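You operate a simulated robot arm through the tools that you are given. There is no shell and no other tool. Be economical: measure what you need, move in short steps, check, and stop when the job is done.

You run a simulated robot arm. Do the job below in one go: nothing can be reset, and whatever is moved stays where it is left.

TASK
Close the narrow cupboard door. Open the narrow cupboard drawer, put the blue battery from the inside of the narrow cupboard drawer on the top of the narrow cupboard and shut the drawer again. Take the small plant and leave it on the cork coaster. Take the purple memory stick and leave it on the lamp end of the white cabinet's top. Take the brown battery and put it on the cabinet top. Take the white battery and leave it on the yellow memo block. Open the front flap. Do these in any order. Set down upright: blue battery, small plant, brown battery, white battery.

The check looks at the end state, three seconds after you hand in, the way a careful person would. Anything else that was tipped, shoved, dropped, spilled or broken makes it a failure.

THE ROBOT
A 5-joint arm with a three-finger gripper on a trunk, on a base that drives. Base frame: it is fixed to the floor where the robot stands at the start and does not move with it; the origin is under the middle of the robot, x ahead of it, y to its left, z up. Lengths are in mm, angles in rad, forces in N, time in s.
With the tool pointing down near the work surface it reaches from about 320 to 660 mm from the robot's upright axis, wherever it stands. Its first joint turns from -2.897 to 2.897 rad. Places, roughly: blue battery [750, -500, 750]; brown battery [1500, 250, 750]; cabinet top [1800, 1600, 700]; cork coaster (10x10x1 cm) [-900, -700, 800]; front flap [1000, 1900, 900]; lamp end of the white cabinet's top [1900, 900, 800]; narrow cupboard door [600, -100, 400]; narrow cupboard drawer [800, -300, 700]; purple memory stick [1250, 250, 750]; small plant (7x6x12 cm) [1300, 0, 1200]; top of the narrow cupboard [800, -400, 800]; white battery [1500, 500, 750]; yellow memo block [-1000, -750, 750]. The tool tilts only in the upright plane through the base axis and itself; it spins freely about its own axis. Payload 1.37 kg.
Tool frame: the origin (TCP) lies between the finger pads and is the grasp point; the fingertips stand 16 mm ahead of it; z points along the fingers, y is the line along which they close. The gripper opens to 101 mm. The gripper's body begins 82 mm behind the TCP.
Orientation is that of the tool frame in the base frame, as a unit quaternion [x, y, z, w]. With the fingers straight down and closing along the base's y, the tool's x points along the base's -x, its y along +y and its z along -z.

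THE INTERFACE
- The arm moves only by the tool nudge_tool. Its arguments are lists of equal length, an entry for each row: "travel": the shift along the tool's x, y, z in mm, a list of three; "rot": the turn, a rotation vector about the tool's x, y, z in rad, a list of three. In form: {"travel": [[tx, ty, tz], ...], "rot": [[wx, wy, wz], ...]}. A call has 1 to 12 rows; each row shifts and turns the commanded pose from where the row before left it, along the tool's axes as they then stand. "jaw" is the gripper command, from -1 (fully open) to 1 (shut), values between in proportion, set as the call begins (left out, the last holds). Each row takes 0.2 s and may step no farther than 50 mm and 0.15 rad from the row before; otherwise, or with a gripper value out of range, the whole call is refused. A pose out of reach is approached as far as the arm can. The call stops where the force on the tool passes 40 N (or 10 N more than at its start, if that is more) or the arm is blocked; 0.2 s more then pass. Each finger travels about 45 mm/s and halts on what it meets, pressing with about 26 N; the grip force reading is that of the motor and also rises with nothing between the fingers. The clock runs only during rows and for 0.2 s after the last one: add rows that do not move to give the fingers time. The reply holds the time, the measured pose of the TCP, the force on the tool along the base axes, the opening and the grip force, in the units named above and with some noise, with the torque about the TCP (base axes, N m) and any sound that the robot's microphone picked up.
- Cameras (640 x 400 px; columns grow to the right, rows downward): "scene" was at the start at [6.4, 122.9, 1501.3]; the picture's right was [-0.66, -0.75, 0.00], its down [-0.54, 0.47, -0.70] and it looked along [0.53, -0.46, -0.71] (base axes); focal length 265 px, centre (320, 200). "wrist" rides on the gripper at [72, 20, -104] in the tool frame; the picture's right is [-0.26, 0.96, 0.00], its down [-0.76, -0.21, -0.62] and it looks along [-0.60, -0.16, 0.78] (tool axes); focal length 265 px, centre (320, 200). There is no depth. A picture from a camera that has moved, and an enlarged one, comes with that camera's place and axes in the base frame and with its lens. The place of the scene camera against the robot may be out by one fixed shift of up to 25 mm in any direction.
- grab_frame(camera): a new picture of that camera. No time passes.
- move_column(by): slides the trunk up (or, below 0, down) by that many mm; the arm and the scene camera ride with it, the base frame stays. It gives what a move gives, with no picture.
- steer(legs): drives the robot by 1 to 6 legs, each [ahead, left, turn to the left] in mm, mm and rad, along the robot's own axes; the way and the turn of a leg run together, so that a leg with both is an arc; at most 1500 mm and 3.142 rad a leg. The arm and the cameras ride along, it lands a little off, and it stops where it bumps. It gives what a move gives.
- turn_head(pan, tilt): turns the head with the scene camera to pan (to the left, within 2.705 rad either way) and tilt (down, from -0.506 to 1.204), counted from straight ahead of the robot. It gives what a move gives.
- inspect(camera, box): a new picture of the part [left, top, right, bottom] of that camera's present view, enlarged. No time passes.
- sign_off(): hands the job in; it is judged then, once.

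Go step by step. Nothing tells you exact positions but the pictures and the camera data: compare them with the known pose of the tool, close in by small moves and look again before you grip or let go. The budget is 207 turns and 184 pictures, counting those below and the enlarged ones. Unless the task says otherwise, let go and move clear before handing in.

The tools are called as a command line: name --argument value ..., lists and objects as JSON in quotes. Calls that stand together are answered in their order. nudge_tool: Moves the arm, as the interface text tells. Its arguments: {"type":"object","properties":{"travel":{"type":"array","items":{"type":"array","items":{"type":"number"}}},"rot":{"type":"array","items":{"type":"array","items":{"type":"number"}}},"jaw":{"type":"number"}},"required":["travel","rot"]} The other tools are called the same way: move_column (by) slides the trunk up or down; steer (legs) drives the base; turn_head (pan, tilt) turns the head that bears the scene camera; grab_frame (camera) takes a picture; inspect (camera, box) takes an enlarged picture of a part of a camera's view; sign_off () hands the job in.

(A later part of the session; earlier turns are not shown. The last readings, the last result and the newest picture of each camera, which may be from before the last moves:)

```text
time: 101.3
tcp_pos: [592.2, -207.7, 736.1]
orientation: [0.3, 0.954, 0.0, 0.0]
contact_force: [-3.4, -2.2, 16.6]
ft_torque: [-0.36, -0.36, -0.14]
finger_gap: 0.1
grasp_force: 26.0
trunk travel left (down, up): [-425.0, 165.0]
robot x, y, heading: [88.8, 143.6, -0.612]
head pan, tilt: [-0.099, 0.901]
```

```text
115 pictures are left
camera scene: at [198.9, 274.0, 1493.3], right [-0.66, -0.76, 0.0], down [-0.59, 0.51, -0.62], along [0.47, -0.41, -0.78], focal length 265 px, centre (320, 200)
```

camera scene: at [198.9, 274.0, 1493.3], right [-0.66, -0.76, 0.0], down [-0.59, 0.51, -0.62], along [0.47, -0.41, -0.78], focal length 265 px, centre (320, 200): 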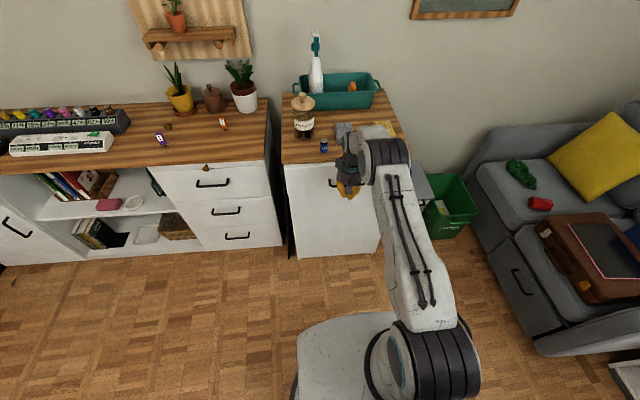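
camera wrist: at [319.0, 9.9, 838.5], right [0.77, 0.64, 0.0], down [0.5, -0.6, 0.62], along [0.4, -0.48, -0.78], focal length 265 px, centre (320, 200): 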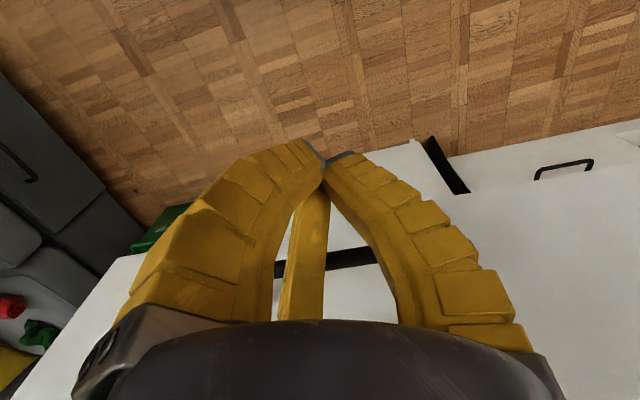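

grab_frame --camera "wrist"

inspect --camera "scene" --box '[270, 110, 430, 210]'

```text
114 pictures are left
camera wrist: at [545.4, -149.5, 840.3], right [0.77, 0.64, 0.0], down [0.5, -0.6, 0.62], along [0.4, -0.48, -0.78], focal length 265 px, centre (320, 200)
```

wrist: 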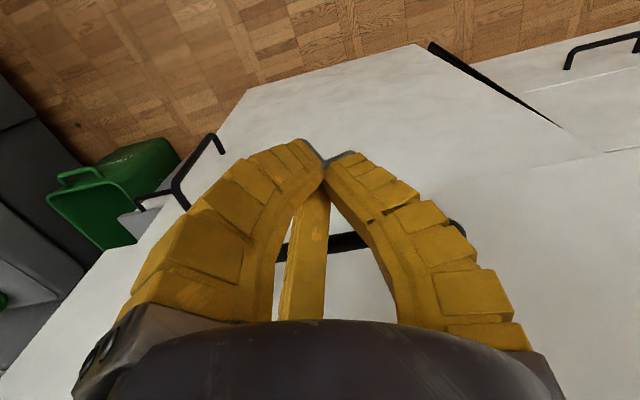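

```text
4.00 times, centred on (350, 160) of scene
camera zoom: at [198.9, 274.0, 1493.3], right [-0.66, -0.76, 0.0], down [-0.59, 0.51, -0.62], along [0.47, -0.41, -0.78], focal length 1060 px, centre (200, 360)
```

zoom: 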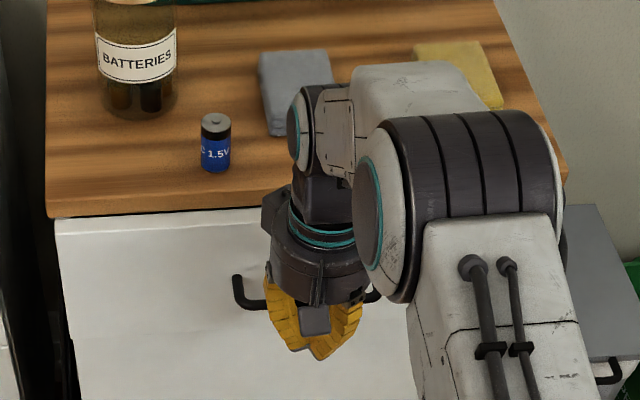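

The battery is safe and the drawer is almost shut. Pushing a bit further.

nudge_tool --travel '[[-6, 0, 0], [-6, 0, 0], [-6, 0, 0], [-6, 0, 0]]' --rot '[[0, 0, 0], [0, 0, 0], [0, 0, 0], [0, 0, 0]]'

grab_frame --camera "wrist"

inspect --camera "scene" --box '[270, 110, 430, 210]'

```text
time: 102.3
tcp_pos: [609.2, -218.7, 735.9]
orientation: [0.3, 0.954, 0.001, -0.004]
contact_force: [-24.6, 14.7, 6.9]
ft_torque: [-1.8, -3.17, 0.48]
finger_gap: 0.0
grasp_force: 25.8
trunk travel left (down, up): [-425.0, 165.0]
robot x, y, heading: [81.7, 145.7, -0.616]
head pan, tilt: [-0.099, 0.901]
```

```text
112 pictures are left
camera wrist: at [562.0, -161.2, 840.5], right [0.77, 0.64, 0.0], down [0.51, -0.6, 0.62], along [0.39, -0.47, -0.79], focal length 265 px, centre (320, 200)
```

wrist: 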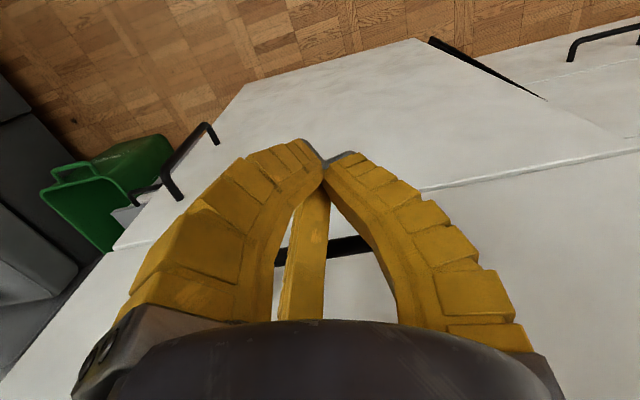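

```text
4.00 times, centred on (350, 160) of scene
camera zoom: at [196.1, 276.2, 1493.2], right [-0.66, -0.76, 0.0], down [-0.59, 0.51, -0.62], along [0.47, -0.41, -0.78], focal length 1060 px, centre (200, 360)
```

zoom: 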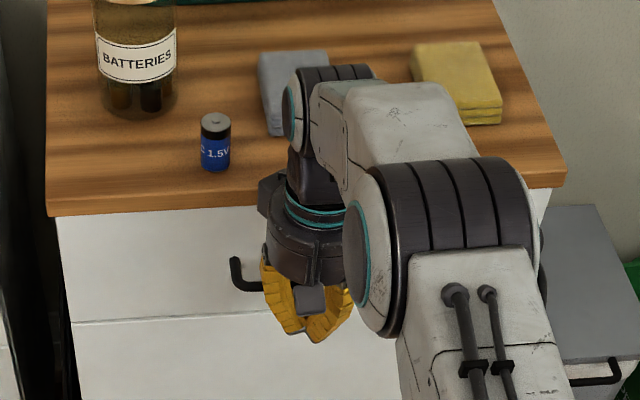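

The drawer is flush and shut. I'll retract and raise the arm, then drive left toward the plant shelf.

nudge_tool --travel '[[40, 0, 0], [40, 0, 0], [40, 0, 0], [0, 0, -45], [0, 0, -45], [0, 0, -45], [0, 0, -45], [0, 0, -45], [0, 0, -45], [0, 0, -45]]' --rot '[[0, 0, 0], [0, 0, 0], [0, 0, 0], [0, 0, 0], [0, 0, 0], [0, 0, 0], [0, 0, 0], [0, 0, 0], [0, 0, 0], [0, 0, 0]]'

steer --legs '[[0, 560, 0]]'

turn_head --pan 0 --tilt 0.5

grab_frame --camera "scene"

```text
time: 104.5
tcp_pos: [513.2, -152.2, 1049.6]
orientation: [0.3, 0.954, 0.0, 0.0]
contact_force: [-0.3, -0.4, -0.2]
ft_torque: [-0.02, 0.02, 0.04]
finger_gap: 0.0
grasp_force: 26.1
trunk travel left (down, up): [-425.0, 165.0]
robot x, y, heading: [82.3, 140.2, -0.617]
head pan, tilt: [-0.099, 0.901]
```

```text
time: 107.2
tcp_pos: [779.8, 223.6, 1050.1]
orientation: [0.301, 0.953, 0.0, 0.001]
contact_force: [-0.5, -0.3, 0.7]
ft_torque: [0.05, -0.04, 0.02]
finger_gap: 0.0
grasp_force: 26.1
trunk travel left (down, up): [-425.0, 165.0]
robot x, y, heading: [353.3, 522.4, -0.615]
head pan, tilt: [-0.099, 0.901]
stopped in leg 1: the robot was blocked; the commanded pose is now the measured one
```

```text
time: 108.0
tcp_pos: [780.7, 225.6, 1050.1]
orientation: [0.302, 0.953, 0.0, 0.001]
contact_force: [-0.1, -0.7, 0.7]
ft_torque: [-0.03, -0.01, -0.01]
finger_gap: 0.4
grasp_force: 26.0
trunk travel left (down, up): [-425.0, 165.0]
robot x, y, heading: [348.3, 522.1, -0.615]
head pan, tilt: [0.0, 0.499]
```

```text
110 pictures are left
camera scene: at [484.8, 648.1, 1526.9], right [-0.58, -0.82, 0.0], down [-0.39, 0.28, -0.88], along [0.72, -0.51, -0.48], focal length 265 px, centre (320, 200)
```

scene: 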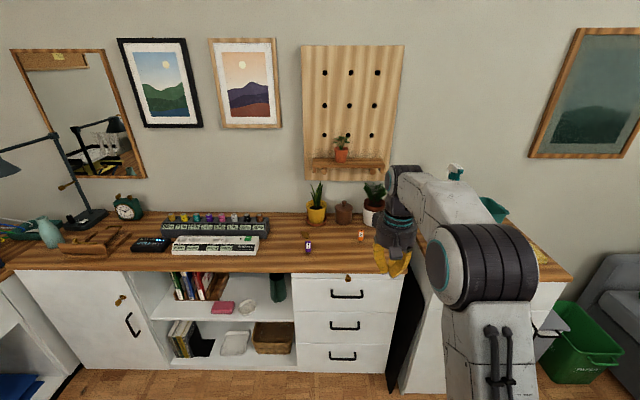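

The base was blocked, so I'll see what it met.

turn_head --pan 2.2 --tilt 1.1

grab_frame --camera "scene"

```text
time: 110.1
tcp_pos: [781.4, 224.6, 1049.3]
orientation: [0.3, 0.954, 0.0, 0.0]
contact_force: [-0.6, 0.3, 0.0]
ft_torque: [-0.01, -0.01, 0.0]
finger_gap: 0.0
grasp_force: 26.2
trunk travel left (down, up): [-425.0, 165.0]
robot x, y, heading: [350.9, 520.6, -0.612]
head pan, tilt: [2.201, 1.1]
```

```text
109 pictures are left
camera scene: at [409.6, 763.7, 1479.3], right [1.0, 0.01, 0.0], down [0.01, -0.89, -0.45], along [-0.01, 0.45, -0.89], focal length 265 px, centre (320, 200)
```

scene: 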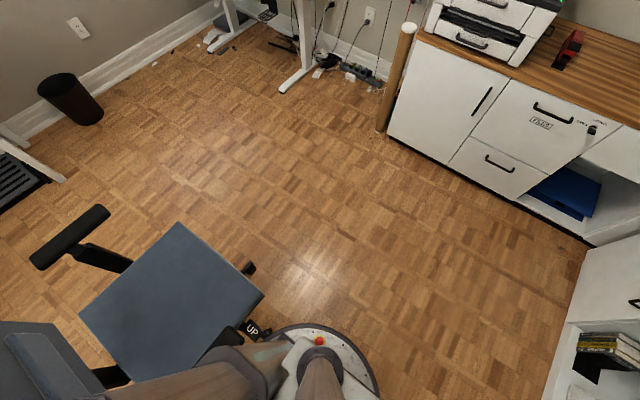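

I bumped the chair lightly with no visible displacement. I'll move away forward, raise the trunk, and then look at the plant shelf.

move_column --by 165

steer --legs '[[200, 0, 0], [100, 110, 0]]'

turn_head --pan 0 --tilt 0.6

grab_frame --camera "scene"

grab_frame --camera "wrist"

```text
time: 112.0
tcp_pos: [782.2, 224.7, 1214.3]
orientation: [0.301, 0.954, -0.001, 0.0]
contact_force: [-0.7, 0.5, -0.1]
ft_torque: [0.0, -0.01, 0.01]
finger_gap: 0.0
grasp_force: 25.9
trunk travel left (down, up): [-590.0, 0.0]
robot x, y, heading: [353.9, 521.3, -0.612]
head pan, tilt: [2.201, 1.1]
```

```text
time: 114.5
tcp_pos: [1091.7, 141.5, 1213.1]
orientation: [0.3, 0.954, 0.0, 0.0]
contact_force: [-0.5, 0.4, -0.2]
ft_torque: [0.01, 0.07, 0.03]
finger_gap: 0.0
grasp_force: 25.8
trunk travel left (down, up): [-590.0, 0.0]
robot x, y, heading: [661.7, 438.0, -0.617]
head pan, tilt: [2.201, 1.1]
```

```text
time: 116.6
tcp_pos: [1090.1, 141.9, 1214.0]
orientation: [0.3, 0.954, 0.0, 0.0]
contact_force: [0.4, -0.2, 0.3]
ft_torque: [0.01, -0.03, -0.01]
finger_gap: 0.0
grasp_force: 26.4
trunk travel left (down, up): [-590.0, 0.0]
robot x, y, heading: [663.1, 439.1, -0.614]
head pan, tilt: [0.0, 0.6]
```

```text
108 pictures are left
camera scene: at [792.3, 566.0, 1682.9], right [-0.58, -0.82, 0.0], down [-0.46, 0.33, -0.82], along [0.67, -0.48, -0.57], focal length 265 px, centre (320, 200)
```

scene: 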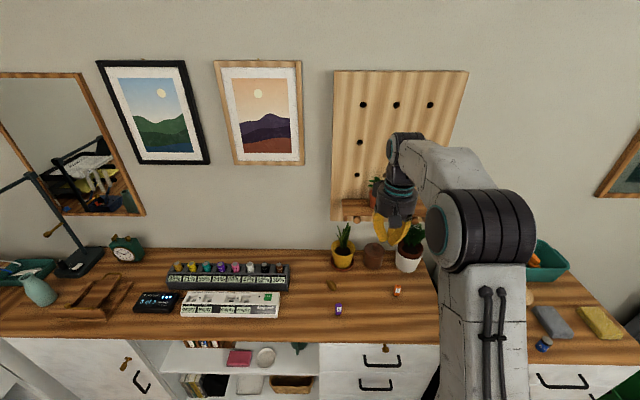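

```text
107 pictures are left
camera wrist: at [1043.5, 199.0, 1318.6], right [0.77, 0.64, 0.0], down [0.5, -0.6, 0.62], along [0.4, -0.48, -0.78], focal length 265 px, centre (320, 200)
```

wrist: 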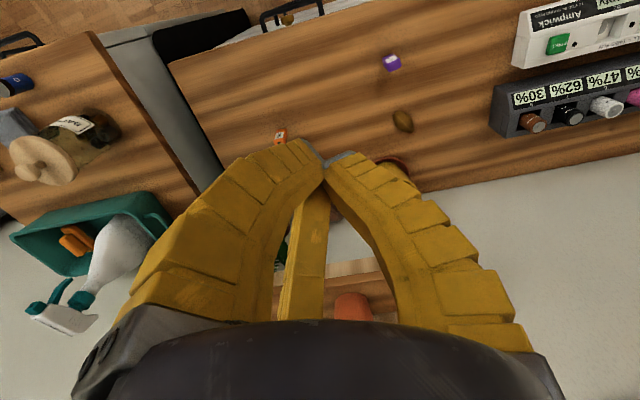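

I'll spin the tool so the camera ends up above the gripper, then tilt it forward to about 30° below horizontal for the pot.

nudge_tool --travel '[[0, 0, 0], [0, 0, 0], [0, 0, 0], [0, 0, 0], [0, 0, 0], [0, 0, 0], [0, 0, 0], [0, 0, 0], [0, 0, 0], [0, 0, 0], [0, 0, 0]]' --rot '[[0, 0, 0.143], [0, 0, 0.143], [0, 0, 0.143], [0, 0, 0.143], [0, 0, 0.143], [0, 0, 0.143], [0, 0, 0.143], [0, 0, 0.143], [0, 0, 0.143], [0, 0, 0.143], [0, 0, 0.143]]' --jaw -0.8

nudge_tool --travel '[[0, 0, 0], [0, 0, 0], [0, 0, 0], [0, 0, 0], [0, 0, 0], [0, 0, 0], [0, 0, 0], [0, 0, 0], [0, 0, 0], [0, 0, 0], [0, 0, 0]]' --rot '[[0, 0, 0.143], [0, 0, 0.143], [0, 0, 0.143], [0, 0, 0.143], [0, 0, 0.143], [0, 0, 0.143], [0, 0, 0.143], [0, 0, 0.143], [0, 0, 0.143], [0, 0, 0.143], [0, 0, 0.141]]'

nudge_tool --travel '[[0, 0, 0], [0, 0, 0], [0, 0, 0], [0, 0, 0], [0, 0, 0], [0, 0, 0], [0, 0, 0]]' --rot '[[0, 0.15, 0], [0, 0.15, 0], [0, 0.15, 0], [0, 0.15, 0], [0, 0.15, 0], [0, 0.15, 0], [0, 0.15, 0]]'

grab_frame --camera "wrist"

grab_frame --camera "scene"

```text
time: 119.0
tcp_pos: [1091.7, 139.6, 1216.2]
orientation: [0.888, 0.46, 0.0, 0.0]
contact_force: [0.1, -0.3, -0.3]
ft_torque: [0.0, -0.02, -0.01]
finger_gap: 92.2
grasp_force: 1.3
trunk travel left (down, up): [-590.0, 0.0]
robot x, y, heading: [656.9, 435.7, -0.62]
head pan, tilt: [0.0, 0.6]
```

```text
time: 121.4
tcp_pos: [1057.0, 97.9, 1214.7]
orientation: [0.957, -0.291, -0.001, -0.001]
contact_force: [-0.4, 0.6, 0.2]
ft_torque: [0.02, -0.05, 0.0]
finger_gap: 92.1
grasp_force: 0.8
out of reach, approached as far as the arm can: row 11
trunk travel left (down, up): [-590.0, 0.0]
robot x, y, heading: [660.7, 438.9, -0.609]
head pan, tilt: [0.0, 0.6]
```

```text
time: 123.0
tcp_pos: [1068.4, 113.3, 1214.5]
orientation: [0.834, -0.236, 0.457, 0.197]
contact_force: [0.0, 0.2, -0.3]
ft_torque: [-0.03, 0.01, 0.01]
finger_gap: 92.0
grasp_force: 1.5
out of reach, approached as far as the arm can: row 1, 3, 4, 5, 6, 7
trunk travel left (down, up): [-590.0, 0.0]
robot x, y, heading: [663.1, 438.7, -0.612]
head pan, tilt: [0.0, 0.6]
```

```text
106 pictures are left
camera wrist: at [1022.1, 139.7, 1331.0], right [-0.68, -0.73, -0.12], down [-0.65, 0.67, -0.36], along [0.34, -0.17, -0.93], focal length 265 px, centre (320, 200)
```

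wrist: 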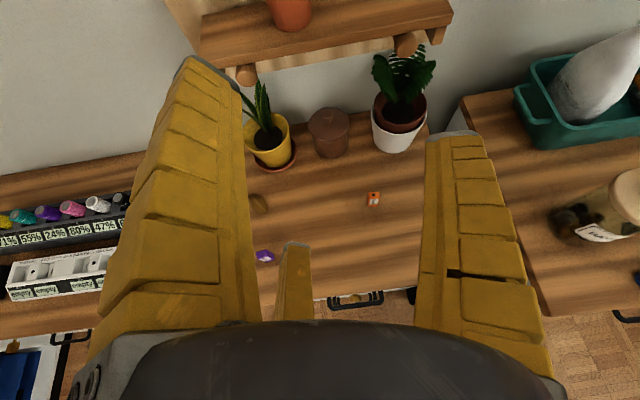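

```text
105 pictures are left
camera scene: at [792.4, 565.9, 1683.0], right [-0.58, -0.82, 0.0], down [-0.46, 0.33, -0.83], along [0.67, -0.48, -0.56], focal length 265 px, centre (320, 200)
```

scene: 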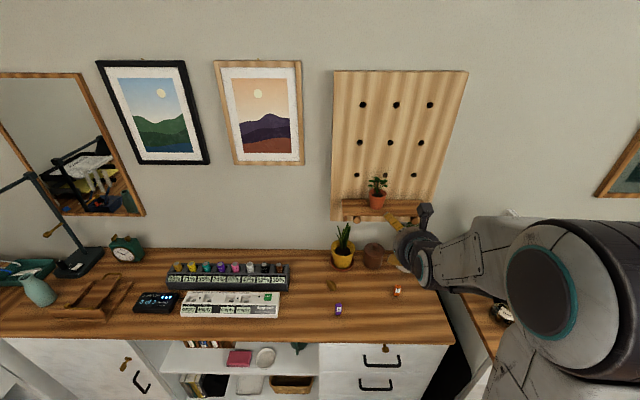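

The wrist's spin is limited, so camera-on-top isn't possible. I'll unwind and use the camera-below orientation instead.

nudge_tool --travel '[[0, 0, 0], [0, 0, 0], [0, 0, 0], [0, 0, 0], [0, 0, 0], [0, 0, 0], [0, 0, 0]]' --rot '[[0, -0.15, 0], [0, -0.15, 0], [0, -0.15, 0], [0, -0.15, 0], [0, -0.15, 0], [0, -0.15, 0], [0, -0.15, 0]]'

nudge_tool --travel '[[0, 0, 0], [0, 0, 0], [0, 0, 0], [0, 0, 0], [0, 0, 0], [0, 0, 0], [0, 0, 0], [0, 0, 0], [0, 0, 0], [0, 0, 0], [0, 0, 0]]' --rot '[[0, 0, -0.143], [0, 0, -0.143], [0, 0, -0.143], [0, 0, -0.143], [0, 0, -0.143], [0, 0, -0.143], [0, 0, -0.143], [0, 0, -0.143], [0, 0, -0.143], [0, 0, -0.143], [0, 0, -0.143]]'

nudge_tool --travel '[[0, 0, 0], [0, 0, 0], [0, 0, 0], [0, 0, 0], [0, 0, 0], [0, 0, 0], [0, 0, 0], [0, 0, 0], [0, 0, 0], [0, 0, 0], [0, 0, 0]]' --rot '[[0, 0, -0.143], [0, 0, -0.143], [0, 0, -0.143], [0, 0, -0.143], [0, 0, -0.143], [0, 0, -0.143], [0, 0, -0.143], [0, 0, -0.143], [0, 0, -0.143], [0, 0, -0.143], [0, 0, -0.141]]'

grab_frame --camera "scene"

```text
time: 124.6
tcp_pos: [1017.0, 58.5, 1214.2]
orientation: [0.955, -0.297, 0.007, 0.004]
contact_force: [0.0, 1.0, 0.2]
ft_torque: [0.0, -0.02, -0.01]
finger_gap: 92.1
grasp_force: 1.2
out of reach, approached as far as the arm can: row 1, 2, 3, 4, 5, 6
trunk travel left (down, up): [-590.0, 0.0]
robot x, y, heading: [660.9, 437.9, -0.615]
head pan, tilt: [0.0, 0.6]
```

```text
time: 127.0
tcp_pos: [1017.6, 59.4, 1214.7]
orientation: [0.885, 0.466, 0.003, 0.008]
contact_force: [-0.4, -0.1, -0.7]
ft_torque: [-0.01, 0.05, 0.0]
finger_gap: 92.2
grasp_force: 0.8
trunk travel left (down, up): [-590.0, 0.0]
robot x, y, heading: [661.3, 437.7, -0.616]
head pan, tilt: [0.0, 0.6]
```

```text
time: 129.4
tcp_pos: [1017.6, 59.3, 1213.5]
orientation: [0.295, 0.956, -0.003, 0.007]
contact_force: [0.2, 0.6, 0.5]
ft_torque: [0.02, 0.02, -0.01]
finger_gap: 92.0
grasp_force: 1.0
trunk travel left (down, up): [-590.0, 0.0]
robot x, y, heading: [661.9, 440.8, -0.614]
head pan, tilt: [0.0, 0.6]
```

```text
104 pictures are left
camera scene: at [792.2, 565.9, 1682.9], right [-0.58, -0.82, 0.0], down [-0.46, 0.33, -0.83], along [0.67, -0.48, -0.56], focal length 265 px, centre (320, 200)
```

scene: 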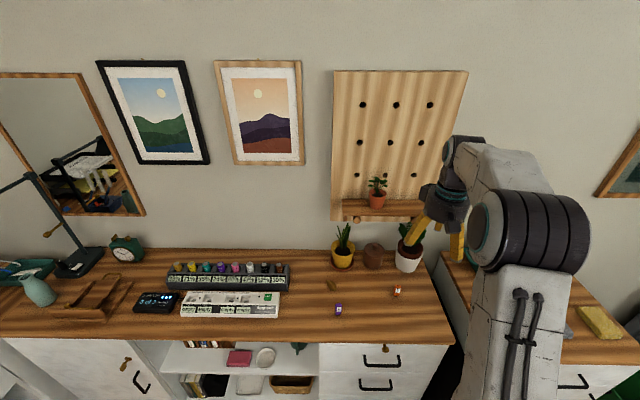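

nudge_tool --travel '[[30, 44, 0], [30, 44, 0], [0, 0, 0], [0, 0, 0], [0, 0, 0], [0, 0, 0], [0, 0, 0], [0, 0, 0]]' --rot '[[0, 0, 0], [0, 0, 0], [0, -0.14, 0], [0, -0.14, 0], [0, -0.14, 0], [0, -0.14, 0], [0, -0.14, 0], [0, -0.14, 0]]'

grab_frame --camera "wrist"

inspect --camera "scene" --box '[320, 120, 480, 280]'

```text
refused: row 1 steps farther than a row can; nothing moved
```

```text
103 pictures are left
camera wrist: at [968.2, 118.1, 1317.2], right [0.76, 0.65, 0.0], down [0.5, -0.59, 0.63], along [0.41, -0.48, -0.77], focal length 265 px, centre (320, 200)
```

wrist: 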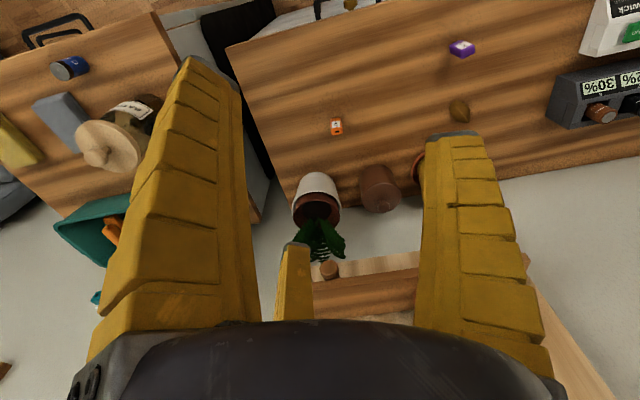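

```text
2.50 times, centred on (400, 200) of scene
camera zoom: at [792.2, 565.9, 1682.9], right [-0.58, -0.82, 0.0], down [-0.46, 0.33, -0.83], along [0.67, -0.48, -0.56], focal length 662 px, centre (120, 200)
```

zoom: 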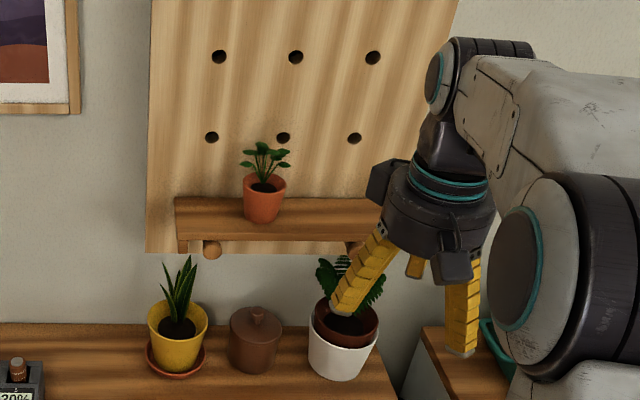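

nudge_tool --travel '[[20, 30, 0], [20, 30, 0], [18, 28, 0], [0, 0, 0], [0, 0, 0], [0, 0, 0], [0, 0, 0], [0, 0, 0], [0, 0, 0]]' --rot '[[0, 0, 0], [0, 0, 0], [0, 0, 0], [0, -0.14, 0], [0, -0.14, 0], [0, -0.14, 0], [0, -0.14, 0], [0, -0.14, 0], [0, -0.14, 0]]'

grab_frame --camera "wrist"

inspect --camera "scene" --box '[320, 120, 480, 280]'

```text
time: 131.4
tcp_pos: [1021.2, 168.7, 1210.3]
orientation: [0.265, 0.872, -0.142, 0.387]
contact_force: [-0.3, 0.8, 0.3]
ft_torque: [0.02, -0.01, 0.0]
finger_gap: 92.2
grasp_force: 1.2
out of reach, approached as far as the arm can: row 4, 5, 8, 9
trunk travel left (down, up): [-590.0, 0.0]
robot x, y, heading: [657.9, 440.0, -0.614]
head pan, tilt: [0.0, 0.6]
```

```text
101 pictures are left
camera wrist: at [931.0, 258.0, 1224.6], right [0.7, 0.7, 0.16], down [-0.07, -0.15, 0.99], along [0.71, -0.7, -0.06], focal length 265 px, centre (320, 200)
```

wrist: 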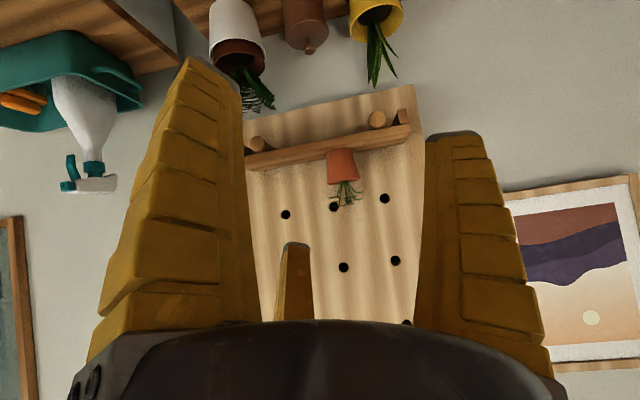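

```text
2.50 times, centred on (400, 200) of scene
camera zoom: at [792.1, 566.1, 1682.9], right [-0.58, -0.82, 0.0], down [-0.46, 0.33, -0.83], along [0.67, -0.48, -0.56], focal length 662 px, centre (120, 200)
```

zoom: 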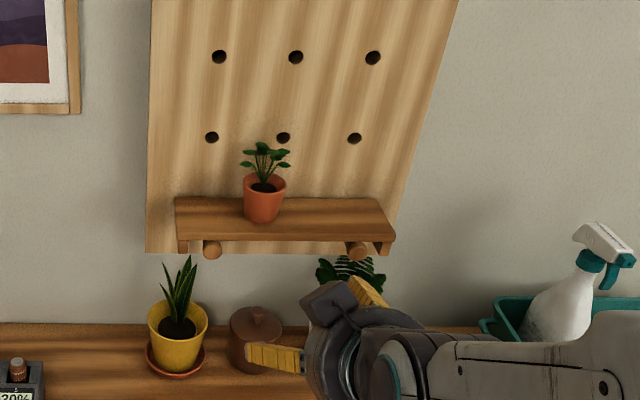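

The pot on the shelf is in view (the image is upside down). I'll drive 70 mm closer and look again to triangulate.

steer --legs '[[70, 0, 0]]'

nudge_tool --travel '[[-20, 0, 22.5], [-20, 0, 22.5], [-20, 0, 22.5], [15, 0, 13], [15, 0, 13]]' --rot '[[0, 0, 0], [0, 0, 0], [0, 0, 0], [0, 0, 0], [0, 0, 0]]'

grab_frame --camera "wrist"

grab_frame --camera "scene"

```text
time: 132.4
tcp_pos: [1079.7, 126.8, 1211.4]
orientation: [0.265, 0.872, -0.143, 0.385]
contact_force: [-0.2, -0.4, 0.6]
ft_torque: [-0.02, 0.01, -0.02]
finger_gap: 92.1
grasp_force: 1.1
trunk travel left (down, up): [-590.0, 0.0]
robot x, y, heading: [721.2, 397.7, -0.615]
head pan, tilt: [0.0, 0.6]
```

```text
time: 133.6
tcp_pos: [1152.4, 74.1, 1171.2]
orientation: [0.264, 0.872, -0.142, 0.387]
contact_force: [0.4, 0.5, 0.3]
ft_torque: [-0.03, 0.0, -0.02]
finger_gap: 91.9
grasp_force: 1.7
trunk travel left (down, up): [-590.0, 0.0]
robot x, y, heading: [719.9, 397.7, -0.614]
head pan, tilt: [0.0, 0.6]
```

```text
99 pictures are left
camera wrist: at [1060.9, 163.6, 1185.0], right [0.7, 0.7, 0.16], down [-0.07, -0.16, 0.99], along [0.71, -0.7, -0.06], focal length 265 px, centre (320, 200)
```

wrist: 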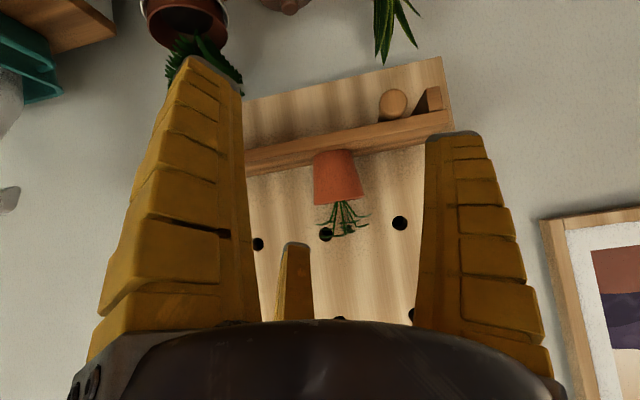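

```text
98 pictures are left
camera scene: at [849.8, 525.3, 1682.9], right [-0.58, -0.82, 0.0], down [-0.46, 0.33, -0.82], along [0.67, -0.48, -0.57], focal length 265 px, centre (320, 200)
```

scene: 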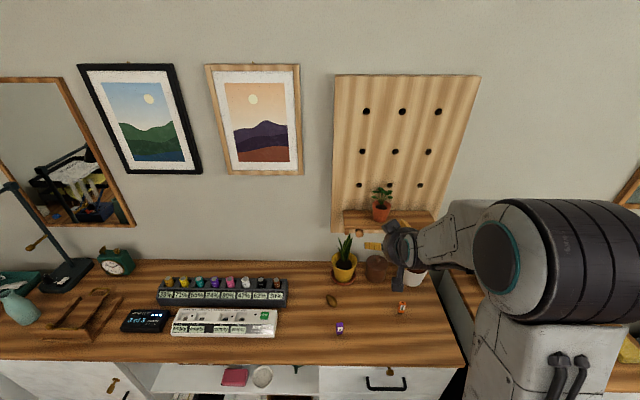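

The pot looks to be near p≈1080, q≈717 with the shelf near z≈1112. I'll advance another 100 mm and look.

nudge_tool --travel '[[-16.5, -3, 19], [-16.5, -3, 19], [-16.5, 0, 19], [-16.5, 0, 19], [15, 0, 13]]' --rot '[[0, 0, 0], [0, 0, 0], [0, 0, 0], [0, 0, 0], [0, 0, 0]]'

grab_frame --camera "wrist"

inspect --camera "scene" --box '[320, 150, 480, 310]'

```text
time: 134.8
tcp_pos: [1230.8, 12.4, 1150.2]
orientation: [0.264, 0.872, -0.143, 0.386]
contact_force: [0.4, 0.0, 0.2]
ft_torque: [0.02, -0.03, 0.01]
finger_gap: 92.0
grasp_force: 0.6
trunk travel left (down, up): [-590.0, 0.0]
robot x, y, heading: [715.5, 394.6, -0.61]
head pan, tilt: [0.0, 0.6]
```

```text
97 pictures are left
camera wrist: at [1140.0, 101.0, 1164.5], right [0.7, 0.7, 0.15], down [-0.06, -0.15, 0.99], along [0.71, -0.7, -0.06], focal length 265 px, centre (320, 200)
```

wrist: 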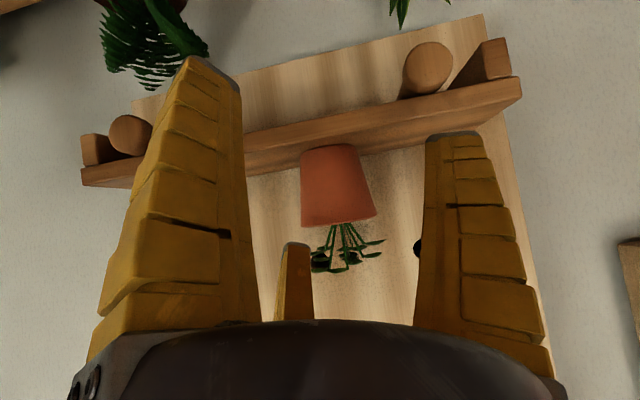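

```text
2.50 times, centred on (400, 230) of scene
camera zoom: at [849.4, 525.5, 1683.0], right [-0.58, -0.82, 0.0], down [-0.46, 0.33, -0.82], along [0.67, -0.48, -0.57], focal length 662 px, centre (120, 125)
```

zoom: 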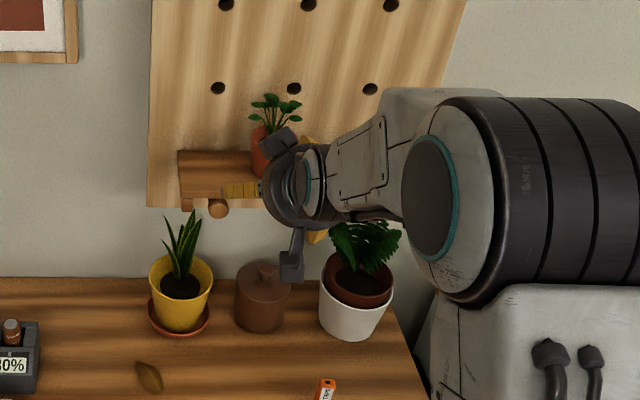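

Pot located: p≈1079, q≈717, z 1114–1171. Advancing to straddle it.

nudge_tool --travel '[[-13.2, 0, 15], [-13.2, 0, 15], [-13.2, 0, 15], [-12, 0, 13.5]]' --rot '[[0, 0, 0], [0, 0, 0], [0, 0, 0], [0, 0, 0]]'

grab_frame --camera "wrist"

```text
time: 135.8
tcp_pos: [1292.0, -30.6, 1150.1]
orientation: [0.265, 0.873, -0.141, 0.385]
contact_force: [-9.2, 12.8, 3.6]
ft_torque: [0.58, 0.48, -0.66]
finger_gap: 100.3
grasp_force: 6.5
trunk travel left (down, up): [-590.0, 0.0]
robot x, y, heading: [720.7, 398.5, -0.619]
head pan, tilt: [0.0, 0.6]
```

```text
95 pictures are left
camera wrist: at [1200.9, 59.5, 1165.4], right [0.7, 0.7, 0.16], down [-0.06, -0.16, 0.99], along [0.71, -0.7, -0.07], focal length 265 px, centre (320, 200)
```

wrist: 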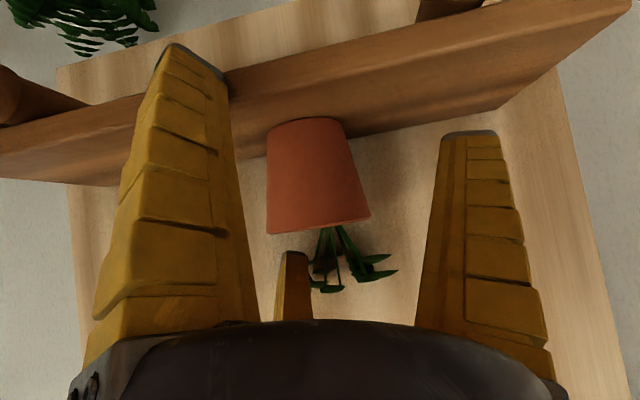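

A finger met something, likely the shelf edge. I'll back off a little and look closely before going on.

nudge_tool --travel '[[13.2, 0, -15], [13.2, 0, -15]]' --rot '[[0, 0, 0], [0, 0, 0]]'

inspect --camera "scene" --box '[340, 180, 440, 280]'

```text
time: 136.4
tcp_pos: [1260.6, -11.0, 1150.7]
orientation: [0.265, 0.872, -0.143, 0.386]
contact_force: [-0.3, -0.1, -0.6]
ft_torque: [0.0, -0.01, -0.02]
finger_gap: 91.9
grasp_force: 1.3
trunk travel left (down, up): [-590.0, 0.0]
robot x, y, heading: [721.0, 399.3, -0.614]
head pan, tilt: [0.0, 0.6]
```

```text
4.00 times, centred on (390, 230) of scene
camera zoom: at [849.1, 525.5, 1682.9], right [-0.58, -0.82, 0.0], down [-0.46, 0.33, -0.83], along [0.67, -0.48, -0.56], focal length 1060 px, centre (40, 80)
```

zoom: 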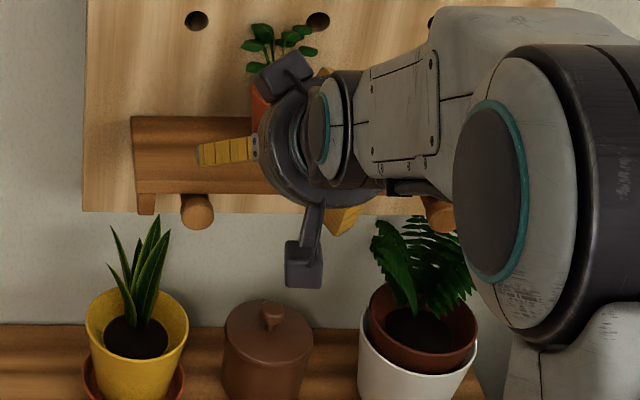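

Looking closely, the gripper really has three fingers at 120°, and its lower finger hit the shelf edge. I'll back off, spin so one finger faces me and two straddle the far side, and tilt less.

nudge_tool --travel '[[3, 0, -34], [3, 0, -34], [3, 0, -34], [0, 0, 0], [0, 0, 0], [0, 0, 0], [0, 0, 0], [0, 0, 0], [0, 0, 0]]' --rot '[[0, 0, 0], [0, 0, 0], [0, 0, 0], [0, 0, -0.143], [0, 0, -0.143], [0, 0, -0.143], [0, 0, -0.143], [0, 0, -0.143], [0, 0, -0.143]]' --jaw -0.5

nudge_tool --travel '[[0, 0, 0], [0, 0, 0], [0, 0, 0], [0, 0, 0], [0, 0, 0], [0, 0, 0], [0, 0, 0]]' --rot '[[0, 0, -0.143], [0, 0, -0.143], [0, 0, -0.143], [0, 0, -0.143], [0, 0, -0.141], [-0.125, 0, 0], [-0.125, 0, 0]]'

grab_frame --camera "wrist"

```text
time: 138.4
tcp_pos: [1195.3, 40.4, 1211.3]
orientation: [-0.122, 0.903, -0.292, 0.291]
contact_force: [0.1, 1.0, -0.5]
ft_torque: [0.04, 0.0, -0.02]
finger_gap: 78.0
grasp_force: 2.0
trunk travel left (down, up): [-590.0, 0.0]
robot x, y, heading: [719.2, 400.6, -0.615]
head pan, tilt: [0.0, 0.6]
```

```text
time: 140.0
tcp_pos: [1195.0, 36.9, 1211.3]
orientation: [-0.45, 0.843, -0.268, 0.122]
contact_force: [0.6, -0.1, -0.3]
ft_torque: [0.02, 0.0, -0.01]
finger_gap: 78.2
grasp_force: 1.9
trunk travel left (down, up): [-590.0, 0.0]
robot x, y, heading: [720.3, 400.2, -0.613]
head pan, tilt: [0.0, 0.6]
```

```text
93 pictures are left
camera wrist: at [1093.9, 23.1, 1289.1], right [-0.52, 0.65, -0.55], down [0.29, 0.74, 0.6], along [0.8, 0.15, -0.58], focal length 265 px, centre (320, 200)
```

wrist: 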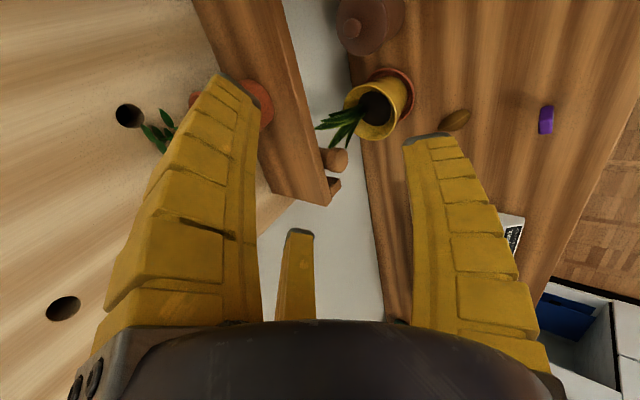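

steer --legs '[[22, 0, 0]]'

nudge_tool --travel '[[0, -30, 14], [0, -30, 14]]' --rot '[[0, 0, 0], [0, 0, 0]]' --jaw -1

grab_frame --camera "wrist"

inspect --camera "scene" --box '[340, 180, 440, 280]'

```text
time: 140.8
tcp_pos: [1212.6, 24.1, 1210.3]
orientation: [-0.448, 0.844, -0.268, 0.122]
contact_force: [0.9, -0.5, 0.4]
ft_torque: [0.06, 0.06, 0.01]
finger_gap: 78.3
grasp_force: 1.9
trunk travel left (down, up): [-590.0, 0.0]
robot x, y, heading: [737.9, 388.4, -0.618]
head pan, tilt: [0.0, 0.6]
```

```text
time: 141.4
tcp_pos: [1265.4, -12.2, 1223.5]
orientation: [-0.449, 0.844, -0.267, 0.123]
contact_force: [1.1, 0.4, -0.7]
ft_torque: [0.02, 0.01, -0.01]
finger_gap: 100.5
grasp_force: 0.0
trunk travel left (down, up): [-590.0, 0.0]
robot x, y, heading: [732.0, 382.3, -0.618]
head pan, tilt: [0.0, 0.6]
```

```text
92 pictures are left
camera wrist: at [1165.2, -26.5, 1299.5], right [-0.52, 0.66, -0.55], down [0.29, 0.74, 0.61], along [0.8, 0.15, -0.57], focal length 265 px, centre (320, 200)
```

wrist: 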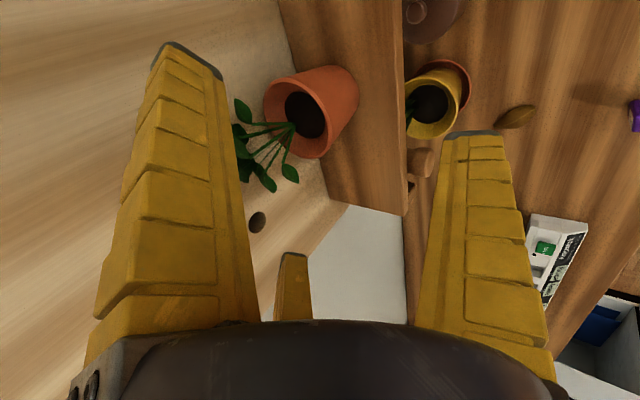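

```text
4.00 times, centred on (390, 230) of scene
camera zoom: at [867.5, 512.8, 1682.9], right [-0.58, -0.82, 0.0], down [-0.46, 0.33, -0.82], along [0.67, -0.48, -0.57], focal length 1060 px, centre (40, 80)
```

zoom: 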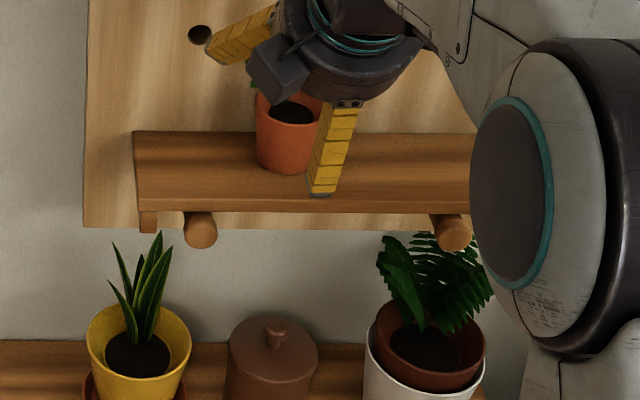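

The pot rim is centred at p≈1092, q≈712, and the tool axis points nearly at it. Sliding in along the tool axis.

nudge_tool --travel '[[5, -3, 15], [0, 0, 20], [0, 0, 20]]' --rot '[[0, 0, 0], [0, 0, 0], [0, 0, 0]]'

grab_frame --camera "wrist"

inspect --camera "scene" --box '[340, 180, 440, 280]'

```text
time: 142.2
tcp_pos: [1289.8, -37.0, 1177.3]
orientation: [-0.448, 0.844, -0.268, 0.122]
contact_force: [1.2, -1.0, -0.4]
ft_torque: [0.05, 0.03, -0.03]
finger_gap: 100.7
grasp_force: 0.1
trunk travel left (down, up): [-590.0, 0.0]
robot x, y, heading: [740.0, 385.4, -0.616]
head pan, tilt: [0.0, 0.6]
```

```text
90 pictures are left
camera wrist: at [1189.8, -51.1, 1254.7], right [-0.52, 0.65, -0.55], down [0.3, 0.74, 0.6], along [0.8, 0.15, -0.58], focal length 265 px, centre (320, 200)
```

wrist: 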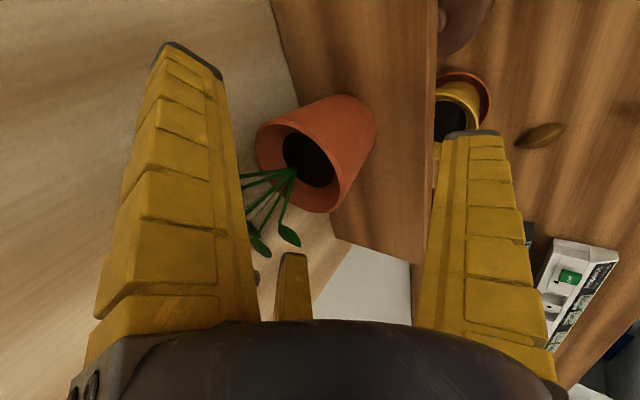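

```text
4.00 times, centred on (390, 230) of scene
camera zoom: at [867.7, 512.5, 1682.9], right [-0.58, -0.82, 0.0], down [-0.46, 0.33, -0.82], along [0.67, -0.48, -0.57], focal length 1060 px, centre (40, 80)
```

zoom: 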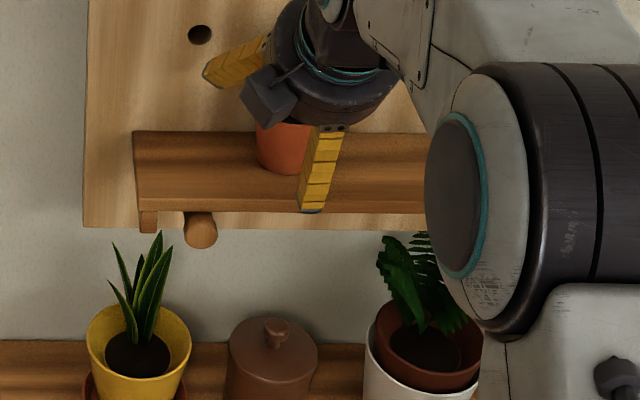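

nudge_tool --travel '[[0, 0, 0], [5.4, -5.6, 0], [0, 0, 11], [0, 0, 11], [0, 0, 0]]' --rot '[[0, 0, 0], [0, 0, 0], [0, 0, 0], [0, 0, 0], [0, 0, 0]]' --jaw -0.55

grab_frame --camera "wrist"

```text
time: 143.4
tcp_pos: [1301.5, -50.8, 1163.8]
orientation: [-0.449, 0.844, -0.269, 0.12]
contact_force: [-0.2, -0.1, 0.5]
ft_torque: [0.02, 0.01, -0.04]
finger_gap: 80.6
grasp_force: 1.3
trunk travel left (down, up): [-590.0, 0.0]
robot x, y, heading: [737.3, 385.5, -0.613]
head pan, tilt: [0.0, 0.6]
```

```text
88 pictures are left
camera wrist: at [1200.1, -64.4, 1241.1], right [-0.52, 0.65, -0.55], down [0.3, 0.74, 0.6], along [0.8, 0.15, -0.58], focal length 265 px, centre (320, 200)
```

wrist: 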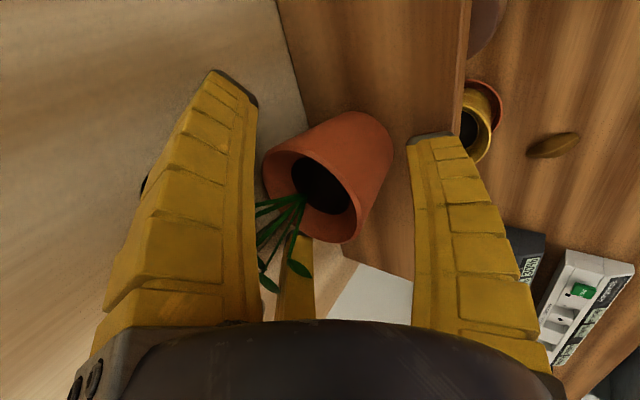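

The pot is centred between the fingers. Closing and lifting gently.

nudge_tool --travel '[[0, 0, 0], [0, 0, 0], [0, 0, 0], [0, 0, 0], [0, 0, 0]]' --rot '[[0, 0, 0], [0, 0, 0], [0, 0, 0], [0, 0, 0], [0, 0, 0]]' --jaw 1

grab_frame --camera "wrist"

nudge_tool --travel '[[0, -5, -8], [0, -5, -8], [0, -8, -12]]' --rot '[[0, 0, 0], [0, 0, 0], [0, 0, 0]]'

grab_frame --camera "wrist"

inspect --camera "scene" --box '[340, 180, 440, 280]'

```text
time: 144.6
tcp_pos: [1301.7, -51.3, 1163.8]
orientation: [-0.448, 0.844, -0.27, 0.121]
contact_force: [-0.9, 0.9, 2.3]
ft_torque: [-0.01, 0.12, -0.07]
finger_gap: 57.0
grasp_force: 26.5
trunk travel left (down, up): [-590.0, 0.0]
robot x, y, heading: [735.8, 386.0, -0.615]
head pan, tilt: [0.0, 0.6]
```

```text
87 pictures are left
camera wrist: at [1199.9, -64.0, 1241.6], right [-0.52, 0.65, -0.55], down [0.3, 0.74, 0.6], along [0.8, 0.14, -0.58], focal length 265 px, centre (320, 200)
```

wrist: 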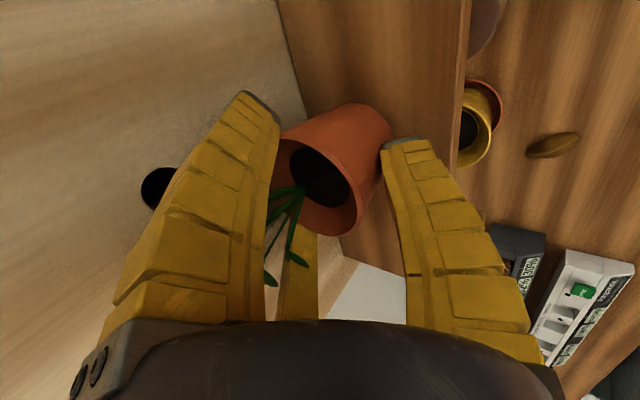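

```text
time: 145.4
tcp_pos: [1300.3, -48.3, 1197.1]
orientation: [-0.448, 0.844, -0.269, 0.12]
contact_force: [1.0, -0.3, -1.1]
ft_torque: [0.02, 0.02, 0.02]
finger_gap: 55.6
grasp_force: 26.7
trunk travel left (down, up): [-590.0, 0.0]
robot x, y, heading: [734.1, 386.5, -0.614]
head pan, tilt: [0.0, 0.6]
```

```text
86 pictures are left
camera wrist: at [1200.1, -62.5, 1274.7], right [-0.52, 0.65, -0.55], down [0.3, 0.74, 0.6], along [0.8, 0.15, -0.58], focal length 265 px, centre (320, 200)
```

wrist: 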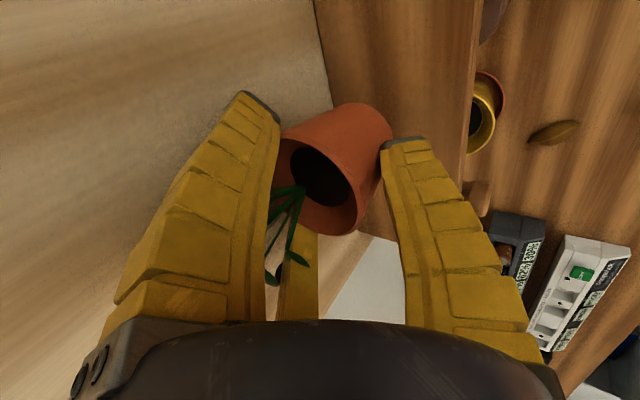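

```text
4.00 times, centred on (390, 230) of scene
camera zoom: at [867.0, 513.1, 1682.9], right [-0.58, -0.82, 0.0], down [-0.46, 0.33, -0.83], along [0.67, -0.48, -0.56], focal length 1060 px, centre (40, 80)
```

zoom: 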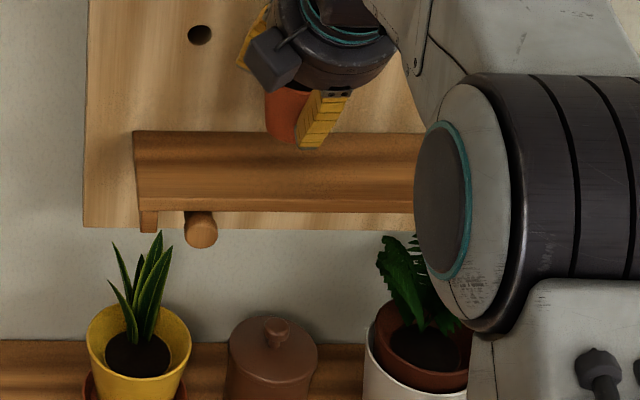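

The plant is held securely. I'll retract and then drive to the side table behind, keeping clear of the chair.

nudge_tool --travel '[[0, 33, -22], [0, 33, -22], [0, 33, -22], [0, 33, -22], [0, 33, -22]]' --rot '[[0, 0, 0], [0, 0, 0], [0, 0, 0], [0, 0, 0], [0, 0, 0]]'

steer --legs '[[-315, 0, 0], [0, -640, 0], [0, 0, -1.571]]'

turn_head --pan 0 --tilt 0.6

grab_frame --camera "scene"

```text
time: 146.6
tcp_pos: [1140.1, 68.2, 1196.6]
orientation: [-0.447, 0.844, -0.27, 0.118]
contact_force: [-1.1, 0.2, -1.7]
ft_torque: [-0.05, -0.02, 0.02]
finger_gap: 55.9
grasp_force: 25.9
out of reach, approached as far as the arm can: row 4
trunk travel left (down, up): [-590.0, 0.0]
robot x, y, heading: [740.1, 388.4, -0.617]
head pan, tilt: [0.0, 0.6]
```

```text
time: 155.7
tcp_pos: [-214.7, -355.7, 1196.6]
orientation: [0.283, 0.913, -0.274, -0.109]
contact_force: [1.7, -0.6, -1.4]
ft_torque: [0.0, -0.01, -0.02]
finger_gap: 53.8
grasp_force: 26.3
trunk travel left (down, up): [-590.0, 0.0]
robot x, y, heading: [102.9, 45.1, -2.188]
head pan, tilt: [0.0, 0.6]
```

```text
time: 156.3
tcp_pos: [-215.0, -356.9, 1194.7]
orientation: [0.283, 0.913, -0.273, -0.109]
contact_force: [0.2, 0.6, -3.0]
ft_torque: [-0.01, -0.01, 0.0]
finger_gap: 54.2
grasp_force: 26.1
trunk travel left (down, up): [-590.0, 0.0]
robot x, y, heading: [105.3, 44.2, -2.19]
head pan, tilt: [0.0, 0.6]
```

```text
84 pictures are left
camera scene: at [236.6, -79.0, 1682.9], right [-0.81, 0.58, 0.0], down [0.33, 0.46, -0.83], along [-0.48, -0.67, -0.56], focal length 265 px, centre (320, 200)
```

scene: 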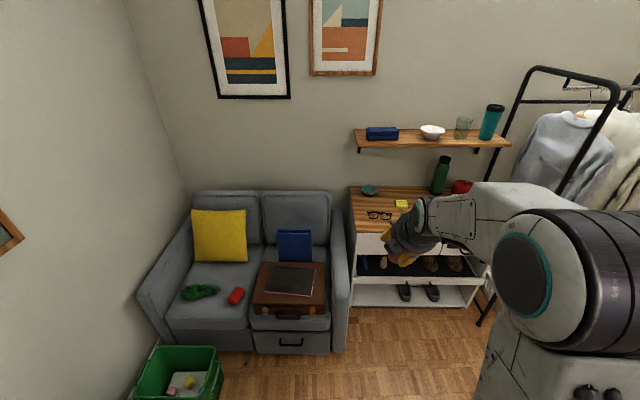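

steer --legs '[[300, -376, 0], [340, 0, 0]]'

turn_head --pan 0 --tilt 0.85

grab_frame --camera "scene"

grab_frame --camera "wrist"

```text
time: 161.0
tcp_pos: [-894.3, -654.9, 1195.5]
orientation: [0.283, 0.913, -0.273, -0.108]
contact_force: [-0.1, -0.3, -2.3]
ft_torque: [0.01, 0.0, 0.01]
finger_gap: 53.1
grasp_force: 26.2
trunk travel left (down, up): [-590.0, 0.0]
robot x, y, heading: [-571.8, -250.3, -2.193]
head pan, tilt: [0.0, 0.6]
```

```text
time: 161.8
tcp_pos: [-894.4, -655.6, 1196.3]
orientation: [0.284, 0.913, -0.274, -0.109]
contact_force: [0.4, 0.0, -1.7]
ft_torque: [0.04, -0.02, 0.0]
finger_gap: 52.9
grasp_force: 26.4
trunk travel left (down, up): [-590.0, 0.0]
robot x, y, heading: [-574.0, -254.0, -2.187]
head pan, tilt: [0.0, 0.85]
```

```text
83 pictures are left
camera scene: at [-437.0, -370.2, 1662.1], right [-0.81, 0.58, 0.0], down [0.44, 0.61, -0.66], along [-0.38, -0.54, -0.75], focal length 265 px, centre (320, 200)
```

scene: 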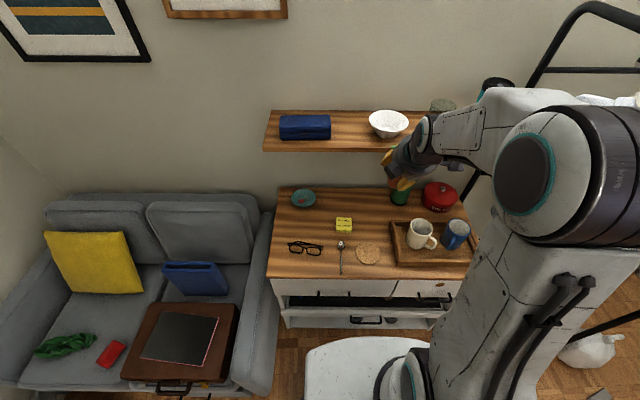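

```text
82 pictures are left
camera wrist: at [-906.4, -554.0, 1274.2], right [0.66, 0.51, -0.55], down [0.74, -0.31, 0.6], along [0.14, -0.8, -0.58], focal length 265 px, centre (320, 200)
```

wrist: 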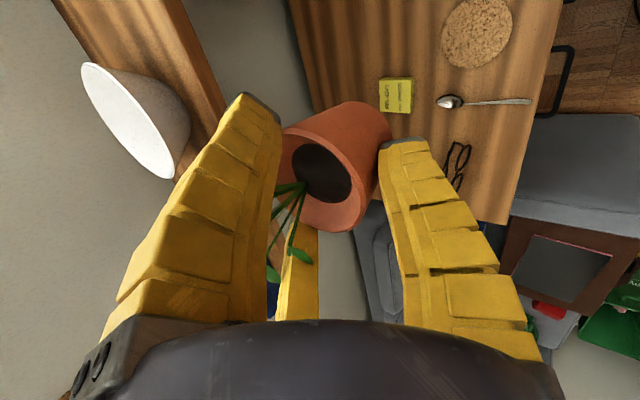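

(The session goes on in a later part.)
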